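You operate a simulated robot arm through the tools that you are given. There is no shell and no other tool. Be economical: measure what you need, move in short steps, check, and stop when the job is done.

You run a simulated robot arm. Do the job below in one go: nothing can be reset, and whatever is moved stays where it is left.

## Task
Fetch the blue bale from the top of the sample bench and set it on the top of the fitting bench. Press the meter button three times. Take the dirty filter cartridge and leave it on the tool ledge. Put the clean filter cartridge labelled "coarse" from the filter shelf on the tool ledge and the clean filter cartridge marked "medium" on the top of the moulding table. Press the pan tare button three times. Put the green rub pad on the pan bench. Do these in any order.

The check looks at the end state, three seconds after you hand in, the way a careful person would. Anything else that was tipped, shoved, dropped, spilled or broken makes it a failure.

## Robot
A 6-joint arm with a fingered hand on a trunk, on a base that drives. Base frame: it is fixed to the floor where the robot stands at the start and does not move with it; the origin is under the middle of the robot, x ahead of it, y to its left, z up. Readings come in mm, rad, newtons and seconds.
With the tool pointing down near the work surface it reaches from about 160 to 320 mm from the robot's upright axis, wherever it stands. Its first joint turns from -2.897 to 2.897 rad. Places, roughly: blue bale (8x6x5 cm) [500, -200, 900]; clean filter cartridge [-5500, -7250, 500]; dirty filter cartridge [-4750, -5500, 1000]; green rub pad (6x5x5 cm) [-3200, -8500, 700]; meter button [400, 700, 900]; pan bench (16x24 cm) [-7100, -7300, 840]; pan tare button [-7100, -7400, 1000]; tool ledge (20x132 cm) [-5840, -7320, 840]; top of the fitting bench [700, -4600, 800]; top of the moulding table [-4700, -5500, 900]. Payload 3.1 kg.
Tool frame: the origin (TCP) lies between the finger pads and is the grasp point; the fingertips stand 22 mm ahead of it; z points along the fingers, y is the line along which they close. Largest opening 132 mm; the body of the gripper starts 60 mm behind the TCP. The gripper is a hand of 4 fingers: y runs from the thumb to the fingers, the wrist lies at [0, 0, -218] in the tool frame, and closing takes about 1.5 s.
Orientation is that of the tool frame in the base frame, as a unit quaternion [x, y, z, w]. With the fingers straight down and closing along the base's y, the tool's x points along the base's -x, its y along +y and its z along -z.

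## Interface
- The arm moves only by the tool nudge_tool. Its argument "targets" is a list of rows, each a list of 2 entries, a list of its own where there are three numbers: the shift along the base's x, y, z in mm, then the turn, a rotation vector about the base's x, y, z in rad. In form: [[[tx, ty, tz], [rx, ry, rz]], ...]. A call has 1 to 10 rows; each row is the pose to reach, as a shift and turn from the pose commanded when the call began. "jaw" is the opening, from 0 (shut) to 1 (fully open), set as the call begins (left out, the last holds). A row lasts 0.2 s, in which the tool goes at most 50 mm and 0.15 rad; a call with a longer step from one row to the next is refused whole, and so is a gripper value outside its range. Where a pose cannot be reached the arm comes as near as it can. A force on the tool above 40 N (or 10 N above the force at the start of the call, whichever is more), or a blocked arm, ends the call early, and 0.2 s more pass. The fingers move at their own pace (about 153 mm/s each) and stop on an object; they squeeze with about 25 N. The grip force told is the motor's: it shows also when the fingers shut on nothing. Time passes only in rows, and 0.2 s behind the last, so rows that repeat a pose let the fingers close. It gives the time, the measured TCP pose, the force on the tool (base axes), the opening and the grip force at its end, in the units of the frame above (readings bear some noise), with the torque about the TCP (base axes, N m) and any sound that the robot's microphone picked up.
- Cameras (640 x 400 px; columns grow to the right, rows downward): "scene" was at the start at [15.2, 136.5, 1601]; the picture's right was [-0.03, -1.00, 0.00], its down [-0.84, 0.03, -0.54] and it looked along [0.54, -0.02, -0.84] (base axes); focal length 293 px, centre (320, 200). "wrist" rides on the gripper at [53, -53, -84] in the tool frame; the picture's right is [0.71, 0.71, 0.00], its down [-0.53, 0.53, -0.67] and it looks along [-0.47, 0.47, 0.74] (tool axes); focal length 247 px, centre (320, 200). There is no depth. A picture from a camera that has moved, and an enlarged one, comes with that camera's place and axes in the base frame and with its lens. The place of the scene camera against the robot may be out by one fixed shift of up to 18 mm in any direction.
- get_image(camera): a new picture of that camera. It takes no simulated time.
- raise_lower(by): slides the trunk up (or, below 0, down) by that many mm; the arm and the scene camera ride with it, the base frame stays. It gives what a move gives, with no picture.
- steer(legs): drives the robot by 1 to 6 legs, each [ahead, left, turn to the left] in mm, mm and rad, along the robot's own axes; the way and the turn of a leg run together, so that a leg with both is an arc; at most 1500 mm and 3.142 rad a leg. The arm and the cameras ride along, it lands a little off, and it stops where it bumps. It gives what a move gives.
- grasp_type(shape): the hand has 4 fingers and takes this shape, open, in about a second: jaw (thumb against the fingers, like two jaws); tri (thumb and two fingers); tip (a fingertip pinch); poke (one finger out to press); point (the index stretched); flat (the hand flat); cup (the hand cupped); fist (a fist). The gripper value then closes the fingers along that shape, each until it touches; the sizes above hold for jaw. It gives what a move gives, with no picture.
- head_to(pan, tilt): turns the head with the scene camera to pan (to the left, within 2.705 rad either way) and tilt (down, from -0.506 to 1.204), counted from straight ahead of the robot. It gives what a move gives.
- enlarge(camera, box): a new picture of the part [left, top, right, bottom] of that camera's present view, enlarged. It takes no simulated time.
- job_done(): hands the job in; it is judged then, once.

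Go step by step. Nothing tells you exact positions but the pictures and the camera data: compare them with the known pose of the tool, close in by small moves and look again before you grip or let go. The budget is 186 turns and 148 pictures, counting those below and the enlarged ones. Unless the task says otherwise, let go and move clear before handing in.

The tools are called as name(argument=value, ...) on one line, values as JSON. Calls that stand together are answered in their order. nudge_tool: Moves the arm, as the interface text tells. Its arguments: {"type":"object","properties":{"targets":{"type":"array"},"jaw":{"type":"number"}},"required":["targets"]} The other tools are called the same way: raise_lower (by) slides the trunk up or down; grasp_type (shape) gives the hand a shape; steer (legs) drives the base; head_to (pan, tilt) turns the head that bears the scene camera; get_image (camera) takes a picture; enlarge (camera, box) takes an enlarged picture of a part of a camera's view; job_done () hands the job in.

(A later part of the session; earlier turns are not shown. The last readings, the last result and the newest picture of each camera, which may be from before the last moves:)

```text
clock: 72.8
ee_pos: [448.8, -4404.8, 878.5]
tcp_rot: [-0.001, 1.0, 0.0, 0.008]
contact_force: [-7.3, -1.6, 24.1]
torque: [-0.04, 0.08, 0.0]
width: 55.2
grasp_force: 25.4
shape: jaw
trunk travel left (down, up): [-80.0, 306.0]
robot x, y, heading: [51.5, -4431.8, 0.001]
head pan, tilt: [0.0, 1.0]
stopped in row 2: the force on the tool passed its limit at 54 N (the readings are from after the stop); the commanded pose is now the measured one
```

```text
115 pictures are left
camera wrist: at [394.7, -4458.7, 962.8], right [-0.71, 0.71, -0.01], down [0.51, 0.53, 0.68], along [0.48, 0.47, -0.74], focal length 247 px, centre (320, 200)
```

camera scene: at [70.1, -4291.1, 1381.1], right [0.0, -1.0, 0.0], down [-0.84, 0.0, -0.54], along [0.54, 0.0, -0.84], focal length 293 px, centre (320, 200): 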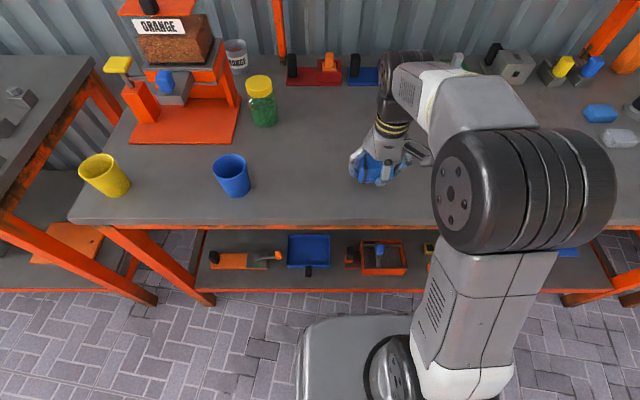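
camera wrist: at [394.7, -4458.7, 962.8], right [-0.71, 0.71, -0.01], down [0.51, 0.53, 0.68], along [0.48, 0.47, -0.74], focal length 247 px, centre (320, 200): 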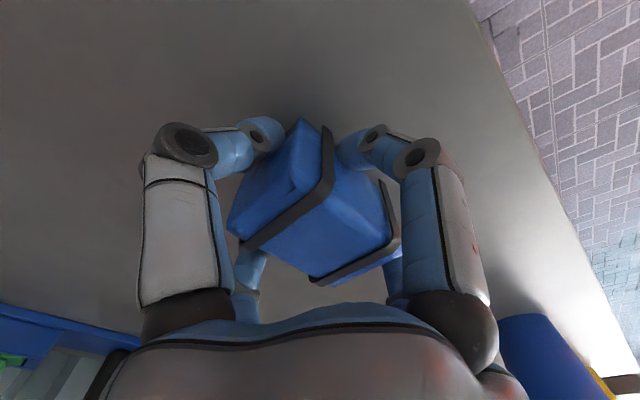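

It touched the bench at TCP 878. I ease off and open, then lift straight up.

nudge_tool(targets=[[[0, 0, 2], [0, 0, 0]], [[0, 0, 2], [0, 0, 0]]])

nudge_tool(targets=[[[0, 0, 0], [0, 0, 0]], [[0, 0, 0], [0, 0, 0]], [[0, 0, 0], [0, 0, 0]], [[0, 0, 0], [0, 0, 0]], [[0, 0, 30], [0, 0, 0]], [[0, 0, 70], [0, 0, 0]], [[0, 0, 110], [0, 0, 0]]], jaw=1)

get_image(camera="wrist")

```text
clock: 73.4
ee_pos: [449.9, -4405.3, 879.7]
tcp_rot: [0.0, 1.0, -0.001, 0.007]
contact_force: [-3.5, -1.4, 17.1]
torque: [0.01, 0.02, 0.04]
width: 55.4
grasp_force: 25.0
shape: jaw
trunk travel left (down, up): [-80.0, 306.0]
robot x, y, heading: [54.1, -4428.5, 0.001]
head pan, tilt: [0.0, 1.0]
```

```text
clock: 75.0
ee_pos: [449.8, -4405.2, 988.5]
tcp_rot: [-0.001, 1.0, 0.0, 0.006]
contact_force: [0.6, 0.8, -0.6]
torque: [0.02, -0.02, 0.02]
width: 126.0
grasp_force: 0.0
shape: jaw
trunk travel left (down, up): [-80.0, 306.0]
robot x, y, heading: [57.0, -4429.9, -0.0]
head pan, tilt: [0.0, 1.0]
```

```text
114 pictures are left
camera wrist: at [395.8, -4458.2, 1072.7], right [-0.71, 0.71, -0.01], down [0.52, 0.53, 0.67], along [0.48, 0.47, -0.74], focal length 247 px, centre (320, 200)
```

wrist: 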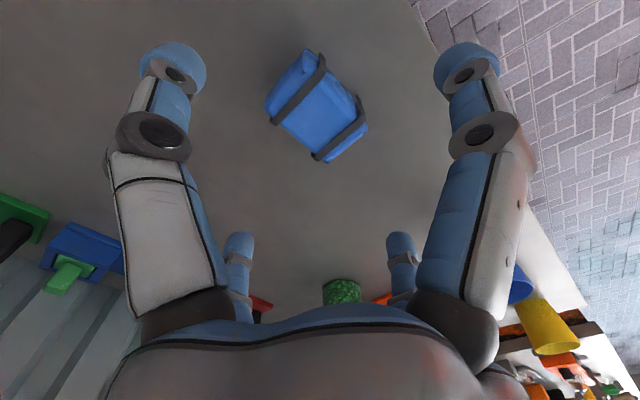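

The bale stands on the fitting bench. I pull in, back off and survey the yard toward the other places.

raise_lower(by=200)

nudge_tool(targets=[[[-40, 0, 0], [0, 0, 0]], [[-80, 0, 0], [0, 0, 0]], [[-120, 0, 0], [0, 0, 0]], [[-160, 0, 0], [0, 0, 0]]], jaw=0)

steer(legs=[[-300, 0, 0]])

head_to(pan=-2.0, tilt=0.25)

get_image(camera="scene")

head_to(pan=-2.7, tilt=0.25)

get_image(camera="scene")

```text
clock: 77.1
ee_pos: [450.4, -4405.1, 1188.7]
tcp_rot: [-0.001, 1.0, 0.0, 0.006]
contact_force: [0.5, 0.4, 1.1]
torque: [0.02, -0.04, 0.0]
width: 126.1
grasp_force: 0.1
shape: jaw
trunk travel left (down, up): [-280.0, 106.0]
robot x, y, heading: [54.2, -4430.7, 0.006]
head pan, tilt: [0.0, 1.0]
```

```text
clock: 78.1
ee_pos: [288.6, -4403.4, 1186.6]
tcp_rot: [-0.001, 1.0, 0.0, 0.006]
contact_force: [0.1, -0.2, 0.0]
torque: [-0.04, -0.04, 0.03]
width: 0.0
grasp_force: 25.0
shape: jaw
trunk travel left (down, up): [-280.0, 106.0]
robot x, y, heading: [57.2, -4428.6, 0.001]
head pan, tilt: [0.0, 1.0]
```

```text
clock: 80.2
ee_pos: [-11.4, -4403.9, 1186.6]
tcp_rot: [-0.002, 1.0, -0.001, 0.006]
contact_force: [0.1, -0.3, -0.8]
torque: [-0.02, -0.02, 0.0]
width: 0.1
grasp_force: 25.1
shape: jaw
trunk travel left (down, up): [-280.0, 106.0]
robot x, y, heading: [-244.8, -4429.1, 0.001]
head pan, tilt: [0.0, 1.0]
```

```text
clock: 82.1
ee_pos: [-10.9, -4404.7, 1186.9]
tcp_rot: [-0.001, 1.0, -0.001, 0.006]
contact_force: [0.9, -0.2, -0.4]
torque: [0.0, 0.03, 0.03]
width: 0.0
grasp_force: 24.9
shape: jaw
trunk travel left (down, up): [-280.0, 106.0]
robot x, y, heading: [-247.7, -4430.5, 0.002]
head pan, tilt: [-2.0, 0.25]
```

```text
113 pictures are left
camera scene: at [-340.6, -4376.9, 1645.1], right [-0.91, 0.41, 0.0], down [0.1, 0.23, -0.97], along [-0.4, -0.88, -0.25], focal length 293 px, centre (320, 200)
```

scene: 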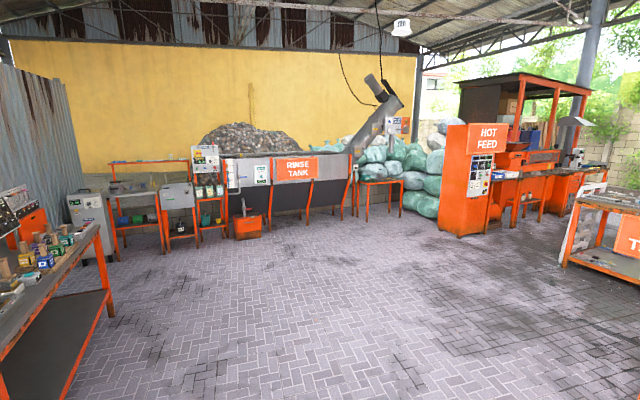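

```text
clock: 83.2
ee_pos: [-11.6, -4405.1, 1186.5]
tcp_rot: [0.0, 1.0, 0.0, 0.006]
contact_force: [-0.8, 0.0, 0.0]
torque: [0.04, 0.0, -0.04]
width: 0.1
grasp_force: 25.3
shape: jaw
trunk travel left (down, up): [-280.0, 106.0]
robot x, y, heading: [-248.8, -4432.9, -0.004]
head pan, tilt: [-2.7, 0.25]
```

```text
112 pictures are left
camera scene: at [-386.3, -4332.1, 1645.1], right [-0.43, 0.9, 0.0], down [0.22, 0.11, -0.97], along [-0.87, -0.42, -0.25], focal length 293 px, centre (320, 200)
```

scene: 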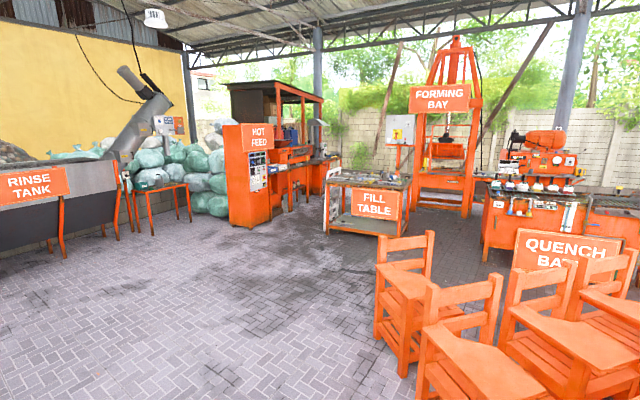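

The rub pad's table stands right of the rinse tank; the fill table and hot-feed area are further left in the yard. I turn to face -y and cross the open floor toward the pad.

steer(legs=[[0, 0, -1.571], [1050, -1050, 0], [1050, -1050, 0], [700, -750, 0]])

head_to(pan=0.0, tilt=0.5)

get_image(camera="scene")

```text
clock: 106.2
ee_pos: [-3055.2, -7478.2, 1187.5]
tcp_rot: [0.707, 0.707, -0.004, 0.004]
contact_force: [-1.1, 0.4, -0.6]
torque: [-0.01, -0.03, -0.02]
width: 0.0
grasp_force: 25.6
shape: jaw
trunk travel left (down, up): [-280.0, 106.0]
robot x, y, heading: [-3082.2, -7243.1, -1.567]
head pan, tilt: [-2.7, 0.25]
```

```text
clock: 108.6
ee_pos: [-3054.1, -7477.1, 1185.8]
tcp_rot: [0.707, 0.708, -0.004, 0.004]
contact_force: [-0.3, -0.2, 0.5]
torque: [-0.02, -0.02, 0.02]
width: 0.0
grasp_force: 25.1
shape: jaw
trunk travel left (down, up): [-280.0, 106.0]
robot x, y, heading: [-3085.6, -7243.9, -1.569]
head pan, tilt: [0.0, 0.499]
```

```text
111 pictures are left
camera scene: at [-2926.8, -7281.1, 1622.0], right [-1.0, 0.0, 0.0], down [0.0, 0.48, -0.88], along [0.0, -0.88, -0.48], focal length 293 px, centre (320, 200)
```

scene: 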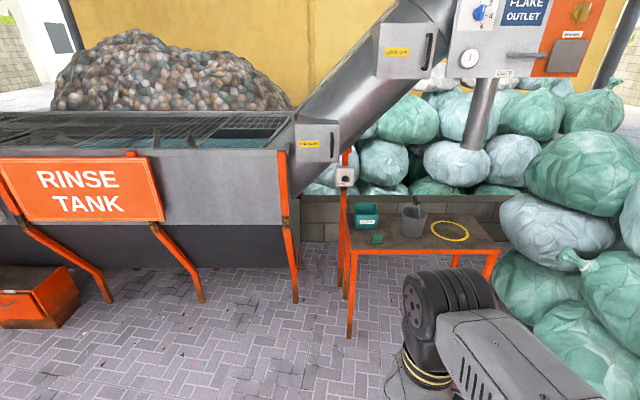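

The green pad lies at the front-left of a small table, about (-3230, -8540, ~700). I approach and look again from near.

steer(legs=[[800, -150, 0]])

head_to(pan=0.0, tilt=0.95)

get_image(camera="scene")

```text
clock: 113.0
ee_pos: [-3204.9, -8275.6, 1186.8]
tcp_rot: [0.707, 0.707, -0.004, 0.004]
contact_force: [-0.8, 0.0, 0.2]
torque: [-0.01, -0.02, 0.0]
width: 0.0
grasp_force: 25.1
shape: jaw
trunk travel left (down, up): [-280.0, 106.0]
robot x, y, heading: [-3231.6, -8038.8, -1.569]
head pan, tilt: [0.0, 0.499]
```

```text
clock: 113.9
ee_pos: [-3204.8, -8275.2, 1187.1]
tcp_rot: [0.707, 0.707, -0.005, 0.004]
contact_force: [0.1, 0.3, -0.8]
torque: [0.03, 0.01, -0.03]
width: 0.0
grasp_force: 24.6
shape: jaw
trunk travel left (down, up): [-280.0, 106.0]
robot x, y, heading: [-3230.3, -8038.3, -1.569]
head pan, tilt: [0.0, 0.949]
```

```text
110 pictures are left
camera scene: at [-3076.3, -8061.2, 1584.6], right [-1.0, 0.0, 0.0], down [0.0, 0.81, -0.58], along [0.0, -0.58, -0.81], focal length 293 px, centre (320, 200)
```

scene: 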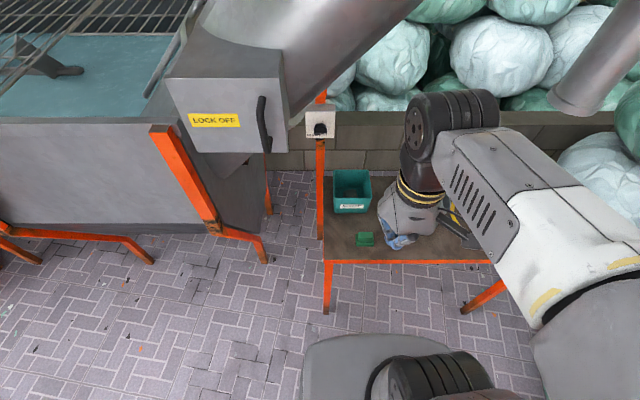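

The pad is near (-3229, -8532). I go 100 mm ahead, extend over it with the hand open and lower by trunk.

steer(legs=[[100, 0, 0]])

nudge_tool(targets=[[[-6, -40, 0], [0, 0, 0]], [[-12, -80, 0], [0, 0, 0]], [[-18, -120, 0], [0, 0, 0]], [[-24, -155, 0], [0, 0, 0]]], jaw=1)

raise_lower(by=-270)

get_image(camera="wrist")

get_image(camera="scene")

```text
clock: 115.0
ee_pos: [-3203.7, -8375.9, 1187.4]
tcp_rot: [0.707, 0.707, -0.004, 0.004]
contact_force: [-0.6, 0.4, -1.1]
torque: [0.0, -0.02, -0.02]
width: 0.1
grasp_force: 24.8
shape: jaw
trunk travel left (down, up): [-280.0, 106.0]
robot x, y, heading: [-3234.7, -8137.2, -1.569]
head pan, tilt: [0.0, 0.949]
```

```text
clock: 116.0
ee_pos: [-3229.0, -8530.2, 1187.0]
tcp_rot: [0.707, 0.707, -0.003, 0.003]
contact_force: [-0.2, -0.1, 0.2]
torque: [0.04, 0.03, 0.01]
width: 126.1
grasp_force: 0.1
shape: jaw
trunk travel left (down, up): [-280.0, 106.0]
robot x, y, heading: [-3231.0, -8136.9, -1.569]
head pan, tilt: [0.0, 0.949]
```

```text
clock: 118.8
ee_pos: [-3228.5, -8529.6, 917.8]
tcp_rot: [0.707, 0.707, -0.004, 0.004]
contact_force: [-0.3, 0.1, -0.1]
torque: [0.02, 0.01, -0.01]
width: 125.8
grasp_force: 0.0
shape: jaw
trunk travel left (down, up): [-10.0, 376.0]
robot x, y, heading: [-3226.3, -8139.7, -1.573]
head pan, tilt: [0.0, 0.949]
```

```text
109 pictures are left
camera wrist: at [-3282.4, -8475.5, 1001.8], right [0.71, 0.71, -0.01], down [0.53, -0.52, 0.67], along [0.47, -0.48, -0.74], focal length 247 px, centre (320, 200)
```

wrist: 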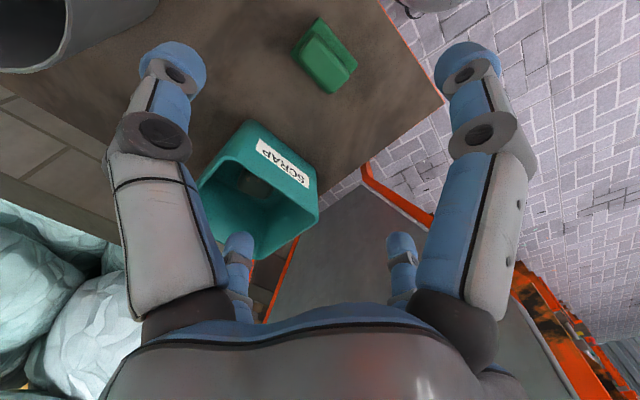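

```text
108 pictures are left
camera scene: at [-3076.4, -8160.7, 1315.0], right [-1.0, 0.0, 0.0], down [0.0, 0.81, -0.58], along [0.0, -0.58, -0.81], focal length 293 px, centre (320, 200)
```

scene: 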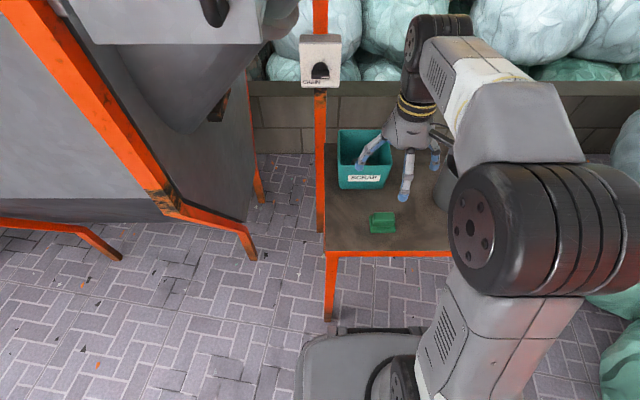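

I zoom on the pad in both views to fix its place and heading.

enlarge(camera="wrist", box=[260, 0, 400, 110])

enlarge(camera="scene", box=[320, 170, 440, 260])

```text
3.64 times, centred on (330, 55) of wrist
camera zoom: at [-3282.4, -8475.5, 1001.8], right [0.71, 0.71, -0.01], down [0.53, -0.52, 0.67], along [0.47, -0.48, -0.74], focal length 898 px, centre (284, 727)
```

zoom: 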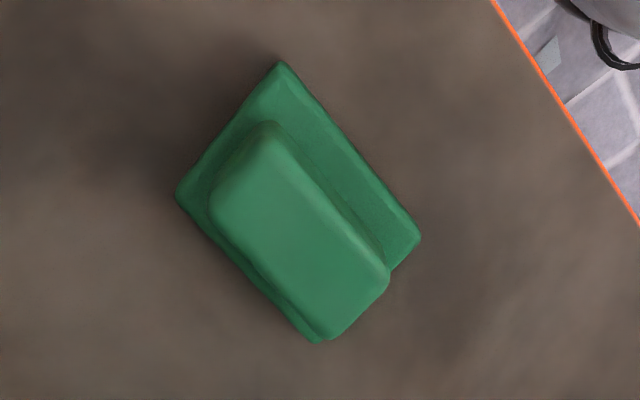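

```text
4.44 times, centred on (380, 215) of scene
camera zoom: at [-3076.4, -8160.7, 1315.0], right [-1.0, 0.0, 0.0], down [0.0, 0.81, -0.58], along [0.0, -0.58, -0.81], focal length 1303 px, centre (53, 133)
```

zoom: 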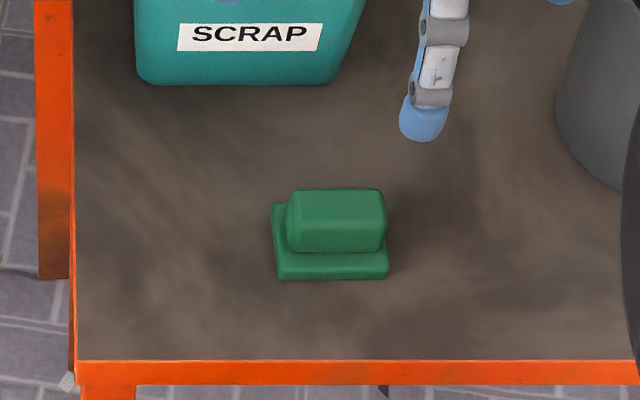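

The pad is a slab with a handle, axis-aligned, about (-3238, -8520). I shift over it and descend partway.

nudge_tool(targets=[[[-5, 4, -30], [0, 0, 0]], [[-9, 8, -65], [0, 0, 0]], [[-9, 8, -95], [0, 0, 0]], [[-9, 8, -115], [0, 0, 0]], [[-9, 8, -115], [0, 0, 0]]])

get_image(camera="wrist")

```text
clock: 120.0
ee_pos: [-3237.9, -8519.4, 801.8]
tcp_rot: [0.707, 0.707, -0.005, 0.004]
contact_force: [-0.1, 0.9, 0.9]
torque: [0.02, -0.01, 0.03]
width: 126.2
grasp_force: 0.1
shape: jaw
trunk travel left (down, up): [-10.0, 376.0]
robot x, y, heading: [-3231.0, -8139.5, -1.571]
head pan, tilt: [0.0, 0.949]
```

```text
105 pictures are left
camera wrist: at [-3291.7, -8467.2, 886.3], right [0.71, 0.71, -0.01], down [0.53, -0.52, 0.67], along [0.47, -0.48, -0.74], focal length 247 px, centre (320, 200)
```

wrist: 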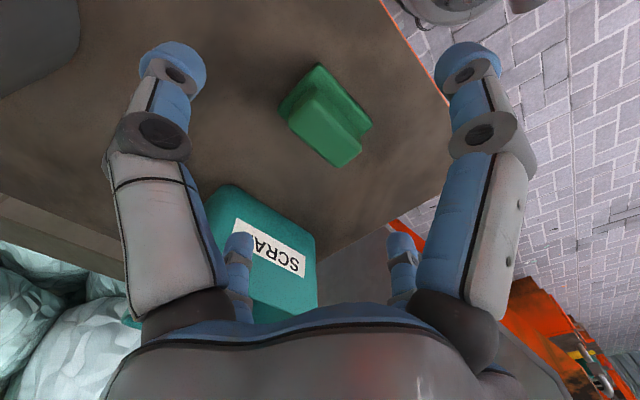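

Nicely centred. I descend to TCP about 722 and look once more.

nudge_tool(targets=[[[0, -2, -30], [0, 0, 0]], [[0, -2, -55], [0, 0, 0]], [[0, -2, -70], [0, 0, 0]], [[0, -2, -78], [0, 0, 0]], [[0, -2, -78], [0, 0, 0]]])

get_image(camera="wrist")

get_image(camera="scene")

```text
clock: 121.2
ee_pos: [-3237.6, -8524.0, 725.2]
tcp_rot: [0.707, 0.707, -0.004, 0.004]
contact_force: [-0.2, 0.5, 0.6]
torque: [0.03, -0.01, -0.01]
width: 126.2
grasp_force: 0.1
shape: jaw
trunk travel left (down, up): [-10.0, 376.0]
robot x, y, heading: [-3229.1, -8137.3, -1.57]
head pan, tilt: [0.0, 0.949]
```

```text
104 pictures are left
camera wrist: at [-3291.2, -8469.4, 808.2], right [0.71, 0.71, -0.01], down [0.53, -0.52, 0.67], along [0.47, -0.48, -0.74], focal length 247 px, centre (320, 200)
```

wrist: 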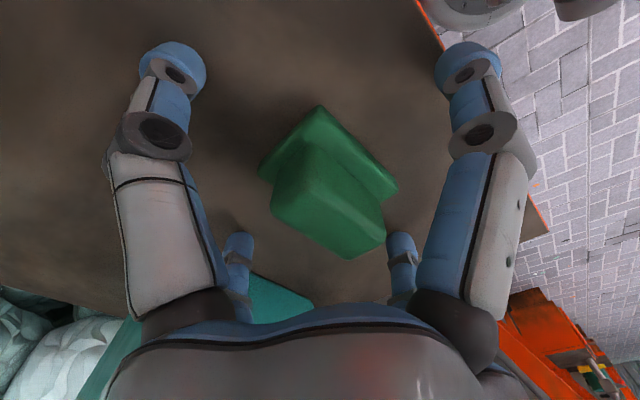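

```text
103 pictures are left
camera scene: at [-3076.3, -8160.7, 1315.1], right [-1.0, 0.0, 0.0], down [0.0, 0.81, -0.58], along [0.0, -0.58, -0.81], focal length 293 px, centre (320, 200)
```

scene: 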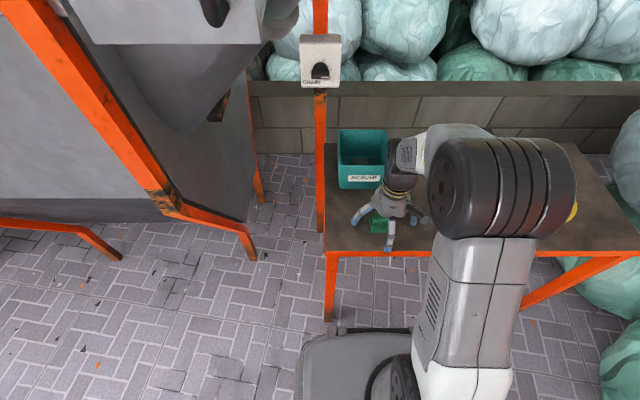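

The handle is centred between the fingers. I go down 8 mm more and close.

nudge_tool(targets=[[[2, 1, -4], [0, 0, 0]], [[2, 1, -8], [0, 0, 0]]])

nudge_tool(targets=[[[0, 0, 0], [0, 0, 0]], [[0, 0, 0], [0, 0, 0]], [[0, 0, 0], [0, 0, 0]], [[0, 0, 0], [0, 0, 0]], [[0, 0, 0], [0, 0, 0]], [[0, 0, 0], [0, 0, 0]], [[0, 0, 20], [0, 0, 0]], [[0, 0, 60], [0, 0, 0]], [[0, 0, 110], [0, 0, 0]]], jaw=0)

get_image(camera="wrist")

```text
clock: 121.8
ee_pos: [-3235.9, -8522.1, 720.2]
tcp_rot: [0.707, 0.707, -0.007, 0.009]
contact_force: [-0.5, 1.4, 39.9]
torque: [0.7, 0.07, 0.11]
width: 125.2
grasp_force: 0.1
shape: jaw
trunk travel left (down, up): [-10.0, 376.0]
robot x, y, heading: [-3228.7, -8140.2, -1.571]
head pan, tilt: [0.0, 0.949]
```

```text
clock: 122.2
ee_pos: [-3236.3, -8524.9, 720.6]
tcp_rot: [0.708, 0.707, -0.008, 0.007]
contact_force: [-1.9, 6.0, 31.1]
torque: [0.52, 0.88, -0.13]
width: 58.2
grasp_force: 25.2
shape: jaw
trunk travel left (down, up): [-10.0, 376.0]
robot x, y, heading: [-3228.2, -8138.2, -1.571]
head pan, tilt: [0.0, 0.949]
stopped in row 2: the force on the tool passed its limit at 56 N (the readings are from after the stop); the commanded pose is now the measured one
```

```text
102 pictures are left
camera wrist: at [-3289.6, -8469.3, 804.2], right [0.71, 0.71, -0.02], down [0.53, -0.51, 0.68], along [0.47, -0.49, -0.73], focal length 247 px, centre (320, 200)
```

wrist: 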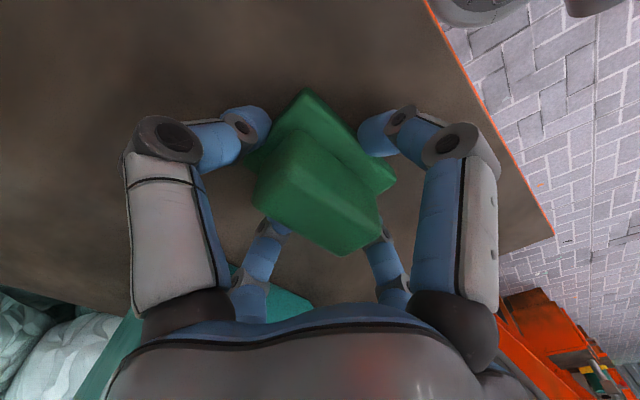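

The tips had touched the table (z ≈ 700), and the fingers now hold the slab. I ease up, let the grip finish and lift.

nudge_tool(targets=[[[0, 0, 4], [0, 0, 0]], [[0, 0, 4], [0, 0, 0]], [[0, 0, 4], [0, 0, 0]], [[0, 0, 4], [0, 0, 0]]])

nudge_tool(targets=[[[0, 0, 20], [0, 0, 0]], [[0, 0, 60], [0, 0, 0]], [[0, 0, 110], [0, 0, 0]]])

get_image(camera="wrist")

```text
clock: 123.2
ee_pos: [-3234.3, -8525.1, 722.1]
tcp_rot: [0.707, 0.707, -0.006, 0.006]
contact_force: [0.6, 0.3, 0.1]
torque: [0.0, -0.01, -0.02]
width: 56.9
grasp_force: 24.9
shape: jaw
trunk travel left (down, up): [-10.0, 376.0]
robot x, y, heading: [-3229.1, -8135.7, -1.574]
head pan, tilt: [0.0, 0.949]
```

```text
clock: 124.0
ee_pos: [-3235.7, -8523.8, 832.8]
tcp_rot: [0.707, 0.707, -0.007, 0.007]
contact_force: [-0.2, -1.5, 0.1]
torque: [0.0, 0.04, 0.03]
width: 57.4
grasp_force: 24.7
shape: jaw
trunk travel left (down, up): [-10.0, 376.0]
robot x, y, heading: [-3230.7, -8139.8, -1.571]
head pan, tilt: [0.0, 0.949]
```

```text
101 pictures are left
camera wrist: at [-3289.2, -8469.3, 916.4], right [0.71, 0.71, -0.01], down [0.53, -0.51, 0.68], along [0.47, -0.49, -0.73], focal length 247 px, centre (320, 200)
```

wrist: 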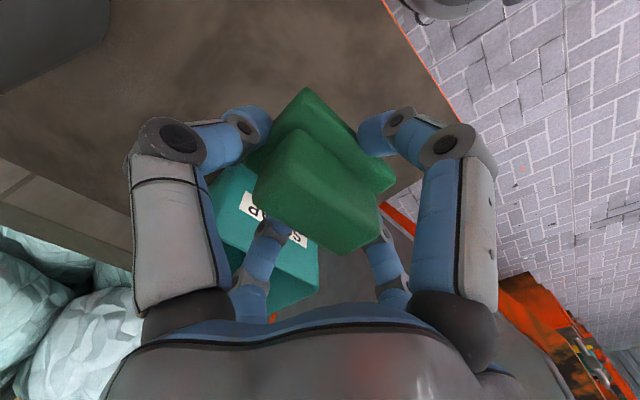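

The pad is held. I raise, pull in, back off and look toward the hot-feed and pan bench side.

raise_lower(by=300)

nudge_tool(targets=[[[5, 40, 0], [0, 0, 0]], [[10, 80, 0], [0, 0, 0]], [[15, 120, 0], [0, 0, 0]], [[20, 155, 0], [0, 0, 0]]])

steer(legs=[[-1200, 0, 0], [0, 0, -1.571]])

head_to(pan=0.0, tilt=0.35)

get_image(camera="scene")

```text
clock: 127.0
ee_pos: [-3234.6, -8524.6, 1132.1]
tcp_rot: [0.708, 0.707, -0.007, 0.006]
contact_force: [1.2, -0.6, 0.2]
torque: [0.01, 0.0, 0.0]
width: 57.0
grasp_force: 25.2
shape: jaw
trunk travel left (down, up): [-310.0, 76.0]
robot x, y, heading: [-3225.5, -8138.0, -1.566]
head pan, tilt: [0.0, 0.949]
```

```text
clock: 128.0
ee_pos: [-3215.3, -8367.2, 1133.5]
tcp_rot: [0.707, 0.707, -0.007, 0.007]
contact_force: [0.0, -1.1, -0.6]
torque: [0.01, -0.02, -0.01]
width: 57.0
grasp_force: 24.9
shape: jaw
trunk travel left (down, up): [-310.0, 76.0]
robot x, y, heading: [-3225.9, -8137.3, -1.571]
head pan, tilt: [0.0, 0.949]
```

```text
clock: 137.9
ee_pos: [-3456.8, -6942.5, 1132.6]
tcp_rot: [1.0, -0.011, -0.009, 0.0]
contact_force: [-0.9, 0.9, -0.5]
torque: [-0.02, 0.0, 0.02]
width: 56.8
grasp_force: 25.0
shape: jaw
trunk travel left (down, up): [-310.0, 76.0]
robot x, y, heading: [-3224.9, -6934.7, 3.12]
head pan, tilt: [0.0, 0.949]
```

```text
clock: 138.9
ee_pos: [-3455.8, -6943.0, 1132.1]
tcp_rot: [1.0, -0.01, -0.009, 0.001]
contact_force: [0.8, 0.8, 0.1]
torque: [-0.01, 0.0, 0.02]
width: 56.7
grasp_force: 25.0
shape: jaw
trunk travel left (down, up): [-310.0, 76.0]
robot x, y, heading: [-3229.7, -6934.4, 3.125]
head pan, tilt: [0.0, 0.351]
```

```text
100 pictures are left
camera scene: at [-3256.9, -7089.6, 1665.9], right [0.02, 1.0, 0.0], down [0.34, -0.01, -0.94], along [-0.94, 0.02, -0.34], focal length 293 px, centre (320, 200)
```

scene: 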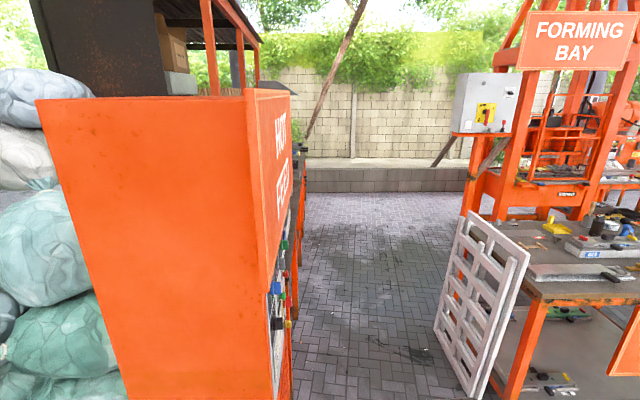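

The hot-feed machine faces +y; the aisle runs between it (front y ≈ -7200) and the pallet by the fill table (y ≈ -6150). I face -y, back up a bit and strafe along the aisle, checking as I go.

steer(legs=[[0, 0, 1.588], [-210, 0, 0], [0, -1400, 0]])

head_to(pan=-1.0, tilt=0.5)

get_image(camera="scene")

```text
clock: 151.0
ee_pos: [-4617.8, -6934.3, 1131.5]
tcp_rot: [0.714, 0.7, -0.008, 0.007]
contact_force: [0.0, -0.1, 0.6]
torque: [0.03, -0.03, -0.01]
width: 56.6
grasp_force: 25.0
shape: jaw
trunk travel left (down, up): [-310.0, 76.0]
robot x, y, heading: [-4626.1, -6701.5, -1.583]
head pan, tilt: [0.0, 0.351]
```

```text
clock: 152.3
ee_pos: [-4617.7, -6933.6, 1133.6]
tcp_rot: [0.713, 0.701, -0.007, 0.007]
contact_force: [-0.3, 0.3, -0.3]
torque: [-0.01, 0.01, -0.01]
width: 56.7
grasp_force: 25.0
shape: jaw
trunk travel left (down, up): [-310.0, 76.0]
robot x, y, heading: [-4629.4, -6701.7, -1.586]
head pan, tilt: [-1.0, 0.499]
```

```text
99 pictures are left
camera scene: at [-4550.1, -6703.3, 1652.3], right [-0.52, 0.85, 0.0], down [0.41, 0.25, -0.88], along [-0.75, -0.46, -0.48], focal length 293 px, centre (320, 200)
```

scene: 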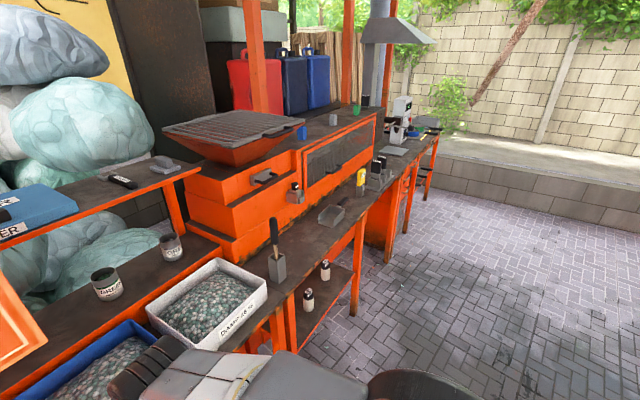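

I can see the tool ledge, two cartridges on the shelf under it, and the pan scale at the far end. I strafe on to the pan bench.

steer(legs=[[0, -1250, 0.014], [0, -1150, 0]])

head_to(pan=-0.1, tilt=0.8)

get_image(camera="scene")

```text
clock: 164.1
ee_pos: [-7015.4, -6918.4, 1132.5]
tcp_rot: [0.707, 0.707, -0.007, 0.007]
contact_force: [-0.6, 0.8, -0.5]
torque: [-0.02, 0.01, -0.01]
width: 56.5
grasp_force: 24.5
shape: jaw
trunk travel left (down, up): [-310.0, 76.0]
robot x, y, heading: [-7029.0, -6690.3, -1.565]
head pan, tilt: [-1.0, 0.499]
```

```text
clock: 165.3
ee_pos: [-7013.6, -6917.8, 1132.8]
tcp_rot: [0.708, 0.707, -0.007, 0.007]
contact_force: [-0.2, -0.3, 0.1]
torque: [0.02, 0.0, -0.03]
width: 56.7
grasp_force: 25.1
shape: jaw
trunk travel left (down, up): [-310.0, 76.0]
robot x, y, heading: [-7029.3, -6689.3, -1.57]
head pan, tilt: [-0.099, 0.799]
```

```text
98 pictures are left
camera scene: at [-6882.9, -6717.6, 1626.4], right [-0.99, 0.1, 0.0], down [0.07, 0.71, -0.7], along [-0.07, -0.69, -0.72], focal length 293 px, centre (320, 200)
```

scene: 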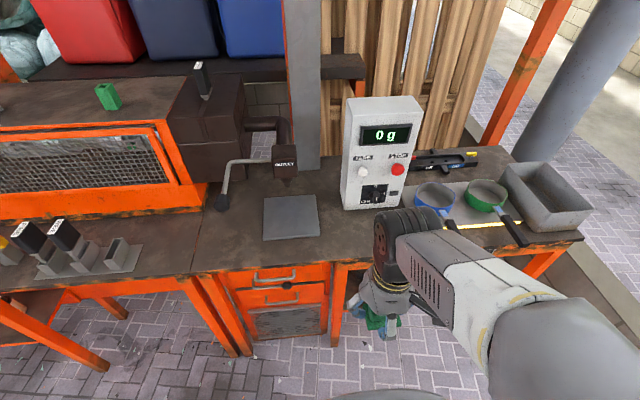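

I zoom on the scale's control box and the pan plate.

enlarge(camera="scene", box=[320, 90, 430, 220])

enlarge(camera="scene", box=[200, 120, 400, 260])

```text
3.08 times, centred on (375, 155) of scene
camera zoom: at [-6882.9, -6717.6, 1626.4], right [-0.99, 0.1, 0.0], down [0.07, 0.71, -0.7], along [-0.07, -0.69, -0.72], focal length 902 px, centre (151, 338)
```

zoom: 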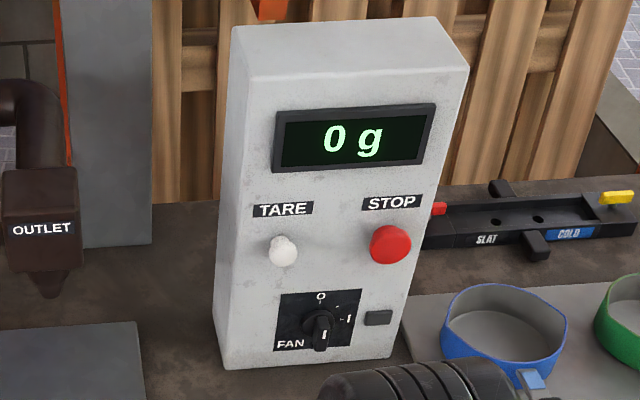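

```text
2.86 times, centred on (300, 190) of scene
camera zoom: at [-6882.9, -6717.6, 1626.4], right [-0.99, 0.1, 0.0], down [0.07, 0.71, -0.7], along [-0.07, -0.69, -0.72], focal length 837 px, centre (377, 229)
```

zoom: 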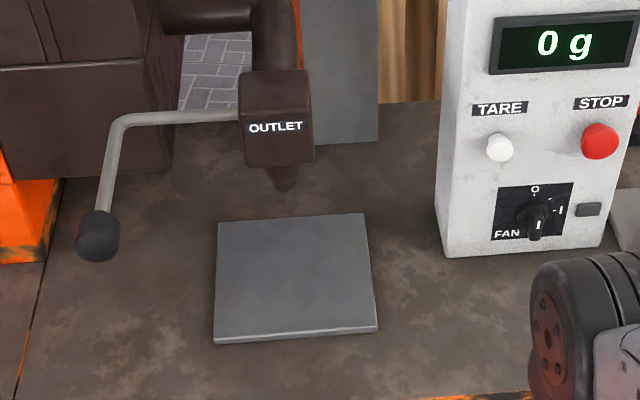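

TARE is a white knob on the box's front face near (-7096, -7432, 1000); the free bench patch in front of the box is the pan bench. I drive closer, then lower the pad onto it at about (-7080, -7295).

steer(legs=[[195, 0, 0]])

nudge_tool(targets=[[[-25, -40, 0], [0, 0, 0]], [[-45, -80, 0], [0, 0, 0]], [[-60, -120, 0], [0, 0, 0]], [[-66, -150, 0], [0, 0, 0]], [[-66, -170, 0], [0, 0, 0]]])

get_image(camera="scene")

get_image(camera="wrist")

```text
clock: 166.8
ee_pos: [-7013.9, -7117.0, 1132.0]
tcp_rot: [0.707, 0.707, -0.006, 0.006]
contact_force: [0.2, 0.4, -1.0]
torque: [-0.03, -0.02, -0.01]
width: 57.0
grasp_force: 24.8
shape: jaw
trunk travel left (down, up): [-310.0, 76.0]
robot x, y, heading: [-7026.1, -6884.2, -1.567]
head pan, tilt: [-0.099, 0.799]
```

```text
clock: 168.1
ee_pos: [-7080.2, -7286.6, 1130.1]
tcp_rot: [0.707, 0.708, -0.006, 0.007]
contact_force: [-0.3, -0.5, -0.9]
torque: [0.02, 0.01, 0.0]
width: 56.6
grasp_force: 24.7
shape: jaw
trunk travel left (down, up): [-310.0, 76.0]
robot x, y, heading: [-7028.6, -6885.3, -1.572]
head pan, tilt: [-0.099, 0.799]
```

```text
95 pictures are left
camera scene: at [-6882.6, -6915.5, 1626.3], right [-1.0, 0.1, 0.0], down [0.07, 0.71, -0.7], along [-0.07, -0.69, -0.72], focal length 293 px, centre (320, 200)
```

scene: 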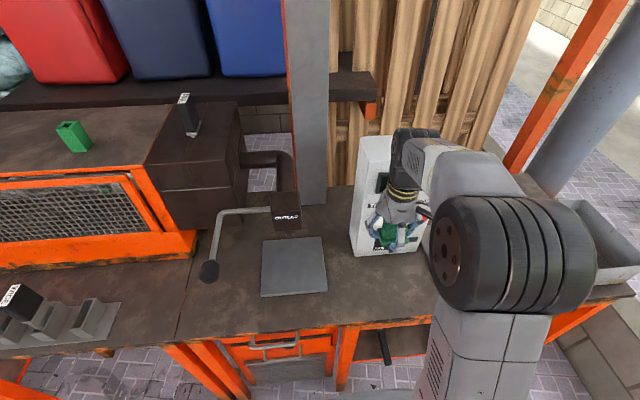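

```text
94 pictures are left
camera wrist: at [-7133.9, -7232.0, 1214.9], right [0.71, 0.71, -0.01], down [0.53, -0.51, 0.68], along [0.47, -0.49, -0.74], focal length 247 px, centre (320, 200)
```

wrist: 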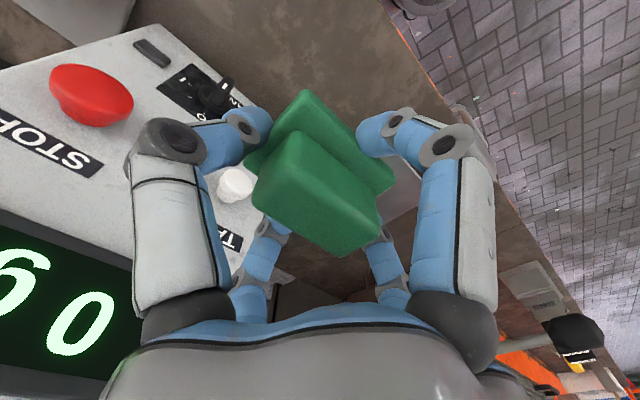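

The hand is about 100 mm in front of the box face, clear of the knobs. I lower by trunk, then slowly to contact.

raise_lower(by=-220)

get_image(camera="wrist")

nudge_tool(targets=[[[0, 0, -10], [0, 0, 0]], [[0, 0, -18], [0, 0, 0]], [[0, 0, -24], [0, 0, 0]], [[0, 0, -29], [0, 0, 0]], [[0, 0, -33], [0, 0, 0]], [[0, 0, -36], [0, 0, 0]]])

```text
clock: 170.4
ee_pos: [-7078.8, -7286.0, 912.3]
tcp_rot: [0.706, 0.708, -0.007, 0.007]
contact_force: [0.1, 0.5, -0.8]
torque: [-0.02, 0.04, -0.01]
width: 56.6
grasp_force: 25.0
shape: jaw
trunk travel left (down, up): [-90.0, 296.0]
robot x, y, heading: [-7027.8, -6890.5, -1.571]
head pan, tilt: [-0.099, 0.799]
```

```text
93 pictures are left
camera wrist: at [-7133.7, -7231.3, 995.0], right [0.71, 0.71, -0.01], down [0.53, -0.51, 0.68], along [0.47, -0.49, -0.73], focal length 247 px, centre (320, 200)
```

wrist: 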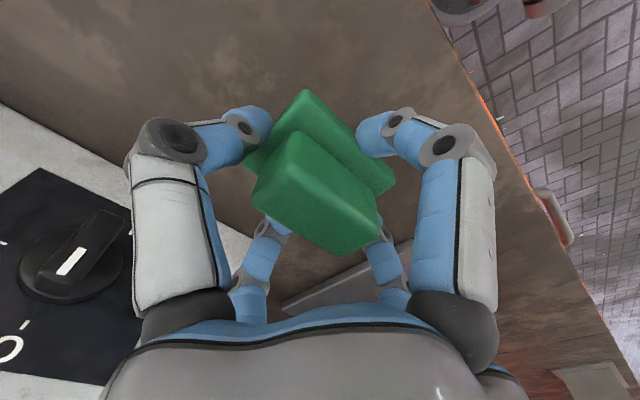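

```text
clock: 171.8
ee_pos: [-7080.0, -7285.9, 875.6]
tcp_rot: [0.707, 0.707, -0.007, 0.006]
contact_force: [-0.7, -0.7, -0.4]
torque: [0.0, 0.0, 0.03]
width: 56.3
grasp_force: 25.4
shape: jaw
trunk travel left (down, up): [-90.0, 296.0]
robot x, y, heading: [-7027.5, -6883.2, -1.571]
head pan, tilt: [-0.099, 0.799]
```

No contact yet; I go on in small steps.

nudge_tool(targets=[[[0, 0, -3], [0, 0, 0]], [[0, 0, -6], [0, 0, 0]], [[0, 0, -8], [0, 0, 0]], [[0, 0, -10], [0, 0, 0]], [[0, 0, -12], [0, 0, 0]], [[0, 0, -14], [0, 0, 0]]])

```text
clock: 172.8
ee_pos: [-7079.8, -7286.8, 870.6]
tcp_rot: [0.705, 0.709, -0.012, 0.01]
contact_force: [0.7, 5.0, 18.6]
torque: [0.43, 0.35, -0.1]
width: 56.9
grasp_force: 25.2
shape: jaw
trunk travel left (down, up): [-90.0, 296.0]
robot x, y, heading: [-7030.0, -6886.0, -1.569]
head pan, tilt: [-0.099, 0.799]
stopped in row 4: the force on the tool passed its limit at 43 N (the readings are from after the stop); the commanded pose is now the measured one
```

Contact at TCP 870. I ease up 1 mm, open, and lift clear.

nudge_tool(targets=[[[0, 0, 1.5], [0, 0, 0]], [[0, 0, 1.5], [0, 0, 0]]])

nudge_tool(targets=[[[0, 0, 0], [0, 0, 0]], [[0, 0, 0], [0, 0, 0]], [[0, 0, 0], [0, 0, 0]], [[0, 0, 0], [0, 0, 0]], [[0, 0, 0], [0, 0, 0]], [[0, 0, 30], [0, 0, 0]], [[0, 0, 80], [0, 0, 0]], [[0, 0, 130], [0, 0, 0]]], jaw=1)

get_image(camera="wrist")

```text
clock: 173.3
ee_pos: [-7079.6, -7286.8, 872.6]
tcp_rot: [0.706, 0.709, -0.012, 0.009]
contact_force: [0.6, 4.2, 12.4]
torque: [0.23, 0.29, -0.05]
width: 56.9
grasp_force: 25.0
shape: jaw
trunk travel left (down, up): [-90.0, 296.0]
robot x, y, heading: [-7031.5, -6884.2, -1.569]
head pan, tilt: [-0.099, 0.799]
```

```text
clock: 173.9
ee_pos: [-7081.1, -7293.1, 877.5]
tcp_rot: [0.706, 0.708, -0.021, 0.015]
contact_force: [-1.7, -10.5, 31.1]
torque: [1.24, 0.05, 0.13]
width: 121.3
grasp_force: 0.1
shape: jaw
trunk travel left (down, up): [-90.0, 296.0]
robot x, y, heading: [-7030.6, -6886.9, -1.57]
head pan, tilt: [-0.099, 0.799]
stopped in row 2: the force on the tool passed its limit at 44 N (the readings are from after the stop); the commanded pose is now the measured one
```

```text
92 pictures are left
camera wrist: at [-7134.5, -7236.1, 959.0], right [0.7, 0.71, -0.04], down [0.53, -0.49, 0.69], along [0.47, -0.51, -0.72], focal length 247 px, centre (320, 200)
```

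wrist: 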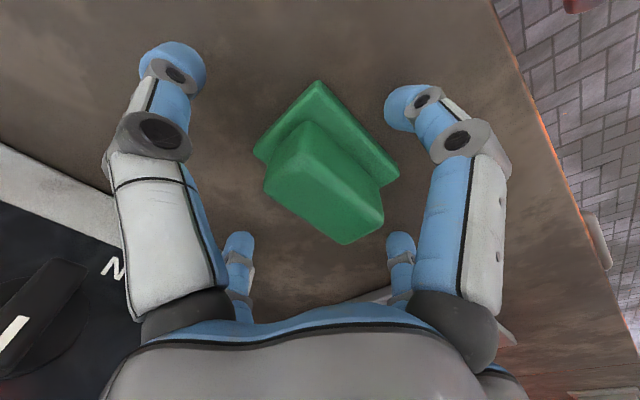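

The opening tips pressed on the bench and stopped the call; the pad is free and upright. I lift straight up.

nudge_tool(targets=[[[0, 0, 10], [0, 0, 0]], [[0, 0, 30], [0, 0, 0]], [[0, 0, 75], [0, 0, 0]], [[0, 0, 120], [0, 0, 0]]])

get_image(camera="wrist")

```text
clock: 174.9
ee_pos: [-7080.0, -7290.5, 994.9]
tcp_rot: [0.707, 0.707, -0.016, 0.014]
contact_force: [0.0, -0.7, 0.5]
torque: [0.0, -0.01, -0.01]
width: 126.2
grasp_force: 0.1
shape: jaw
trunk travel left (down, up): [-90.0, 296.0]
robot x, y, heading: [-7027.4, -6886.0, -1.57]
head pan, tilt: [-0.099, 0.799]
```

```text
91 pictures are left
camera wrist: at [-7134.4, -7234.5, 1077.0], right [0.71, 0.71, -0.03], down [0.53, -0.5, 0.69], along [0.47, -0.5, -0.73], focal length 247 px, centre (320, 200)
```

wrist: 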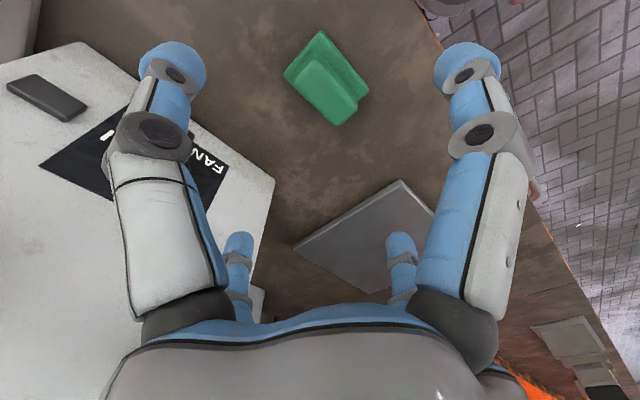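

The pad rests on the pan bench. Now I back the hand off, close it and pitch it to point at the TARE knob.

nudge_tool(targets=[[[0, 30, 20], [0, 0, 0]], [[0, 60, 45], [0, 0, 0]], [[0, 90, 65], [-0.15, 0, 0]], [[0, 84, 65], [-0.3, 0, 0]], [[0, 74, 65], [-0.45, 0, 0]], [[0, 62, 62], [-0.6, 0, 0]], [[0, 50, 58], [-0.75, 0, 0]]], jaw=0)

nudge_tool(targets=[[[0, -12, -6], [-0.15, 0, 0]], [[0, -24, -12], [-0.3, 0, 0]], [[0, -34, -20], [-0.45, 0, 0]], [[0, -44, -28], [-0.6, 0, 0]], [[0, -54, -35], [-0.75, 0, 0]], [[0, -54, -35], [-0.79, 0, 0]]])

get_image(camera="wrist")

get_image(camera="scene")

```text
clock: 176.5
ee_pos: [-7080.5, -7240.5, 1052.7]
tcp_rot: [0.652, 0.653, -0.274, 0.272]
contact_force: [0.3, 0.1, -0.1]
torque: [0.01, -0.02, 0.02]
width: 0.2
grasp_force: 25.1
shape: jaw
trunk travel left (down, up): [-90.0, 296.0]
robot x, y, heading: [-7029.8, -6886.3, -1.572]
head pan, tilt: [-0.099, 0.799]
```

```text
clock: 177.9
ee_pos: [-7024.8, -7243.1, 1126.5]
tcp_rot: [0.558, 0.54, -0.46, 0.43]
contact_force: [-0.6, -0.7, 0.0]
torque: [-0.04, 0.02, -0.01]
width: 0.0
grasp_force: 24.7
shape: jaw
out of reach, approached as far as the arm can: row 2, 3, 4, 5, 6
trunk travel left (down, up): [-90.0, 296.0]
robot x, y, heading: [-7030.1, -6885.0, -1.573]
head pan, tilt: [-0.099, 0.799]
```

```text
90 pictures are left
camera wrist: at [-7075.0, -7148.5, 1093.3], right [0.7, 0.11, -0.7], down [0.56, 0.52, 0.64], along [0.44, -0.85, 0.3], focal length 247 px, centre (320, 200)
```

wrist: 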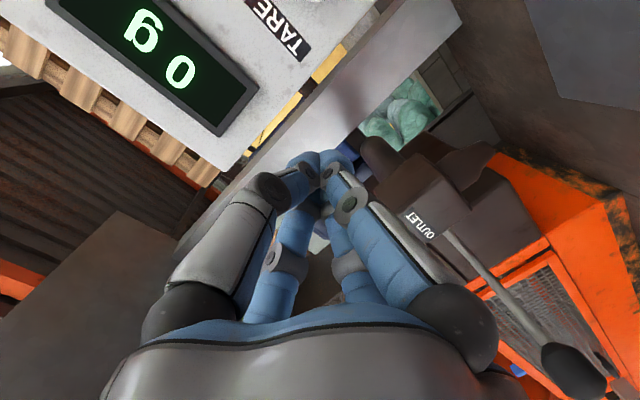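

```text
89 pictures are left
camera scene: at [-6883.1, -6915.5, 1406.4], right [-1.0, 0.1, 0.0], down [0.07, 0.71, -0.7], along [-0.07, -0.69, -0.72], focal length 293 px, centre (320, 200)
```

scene: 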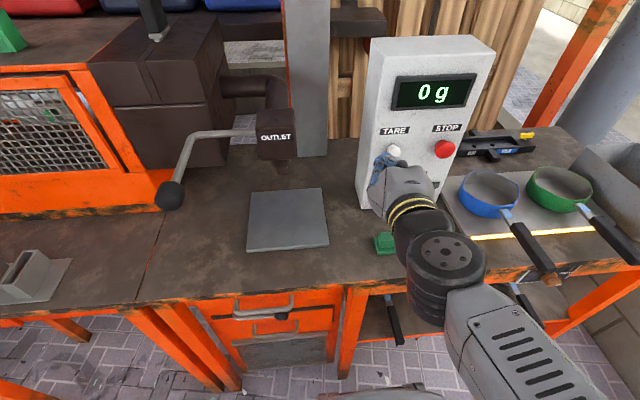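

Too near for a level hand; I back the robot off 150 mm and then level the tool with more reach.

steer(legs=[[-150, 0, 0]])

nudge_tool(targets=[[[0, -40, 0], [0, 0, 0]], [[0, -60, 0], [0, 0, 0]], [[0, -60, 0], [0, 0, 0]]])

```text
clock: 179.3
ee_pos: [-7024.7, -7092.5, 1126.1]
tcp_rot: [0.558, 0.54, -0.461, 0.43]
contact_force: [0.3, 0.3, -0.2]
torque: [0.03, 0.02, 0.02]
width: 0.0
grasp_force: 24.9
shape: jaw
trunk travel left (down, up): [-90.0, 296.0]
robot x, y, heading: [-7027.8, -6737.2, -1.563]
head pan, tilt: [-0.099, 0.799]
```

```text
clock: 180.1
ee_pos: [-7024.4, -7153.4, 1127.2]
tcp_rot: [0.558, 0.54, -0.46, 0.431]
contact_force: [-0.6, 0.7, -0.8]
torque: [-0.02, 0.01, 0.0]
width: 0.0
grasp_force: 25.1
shape: jaw
trunk travel left (down, up): [-90.0, 296.0]
robot x, y, heading: [-7029.6, -6735.5, -1.568]
head pan, tilt: [-0.099, 0.799]
```

Reach is fine now. I bring the tool level at about (-7085, -7290, 1010).

nudge_tool(targets=[[[-15, -30, -25], [-0.07, 0, 0.02]], [[-30, -60, -50], [-0.14, 0, 0.045]], [[-45, -90, -75], [-0.21, 0, 0.045]], [[-60, -120, -100], [-0.21, 0, 0.045]], [[-60, -135, -117], [-0.21, 0, 0.045]], [[-60, -135, -117], [-0.21, 0, 0.045]]])

get_image(camera="wrist")

get_image(camera="scene")

```text
clock: 181.5
ee_pos: [-7083.8, -7289.0, 1009.6]
tcp_rot: [-0.498, -0.501, 0.505, -0.496]
contact_force: [0.0, -0.5, 0.5]
torque: [0.01, 0.0, 0.0]
width: 0.0
grasp_force: 25.2
shape: jaw
trunk travel left (down, up): [-90.0, 296.0]
robot x, y, heading: [-7025.6, -6731.1, -1.568]
head pan, tilt: [-0.099, 0.799]
```

```text
88 pictures are left
camera wrist: at [-7137.6, -7205.8, 957.7], right [0.7, 0.0, -0.72], down [0.53, 0.67, 0.52], along [0.48, -0.74, 0.47], focal length 247 px, centre (320, 200)
```

wrist: 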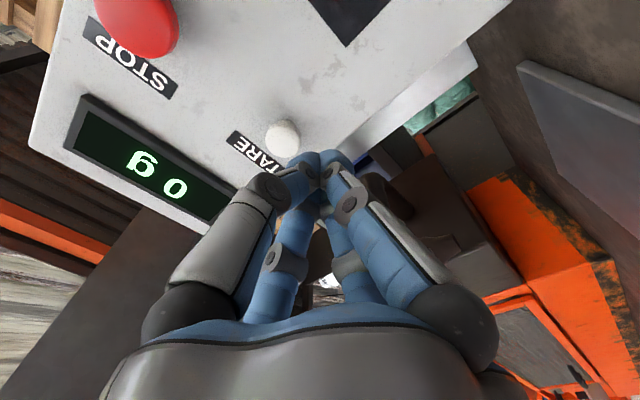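

```text
87 pictures are left
camera scene: at [-6882.9, -6764.3, 1406.4], right [-1.0, 0.1, 0.0], down [0.07, 0.71, -0.7], along [-0.07, -0.69, -0.72], focal length 293 px, centre (320, 200)
```

scene: 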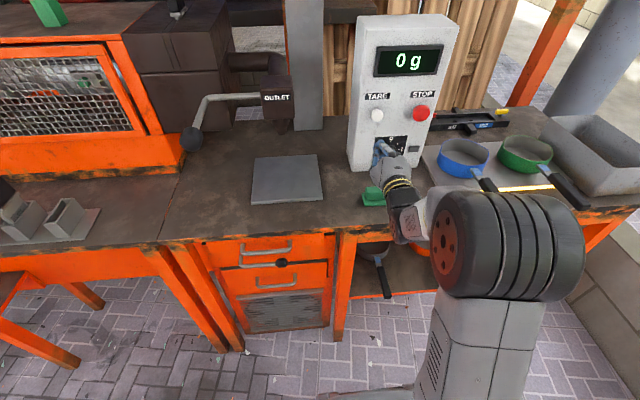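

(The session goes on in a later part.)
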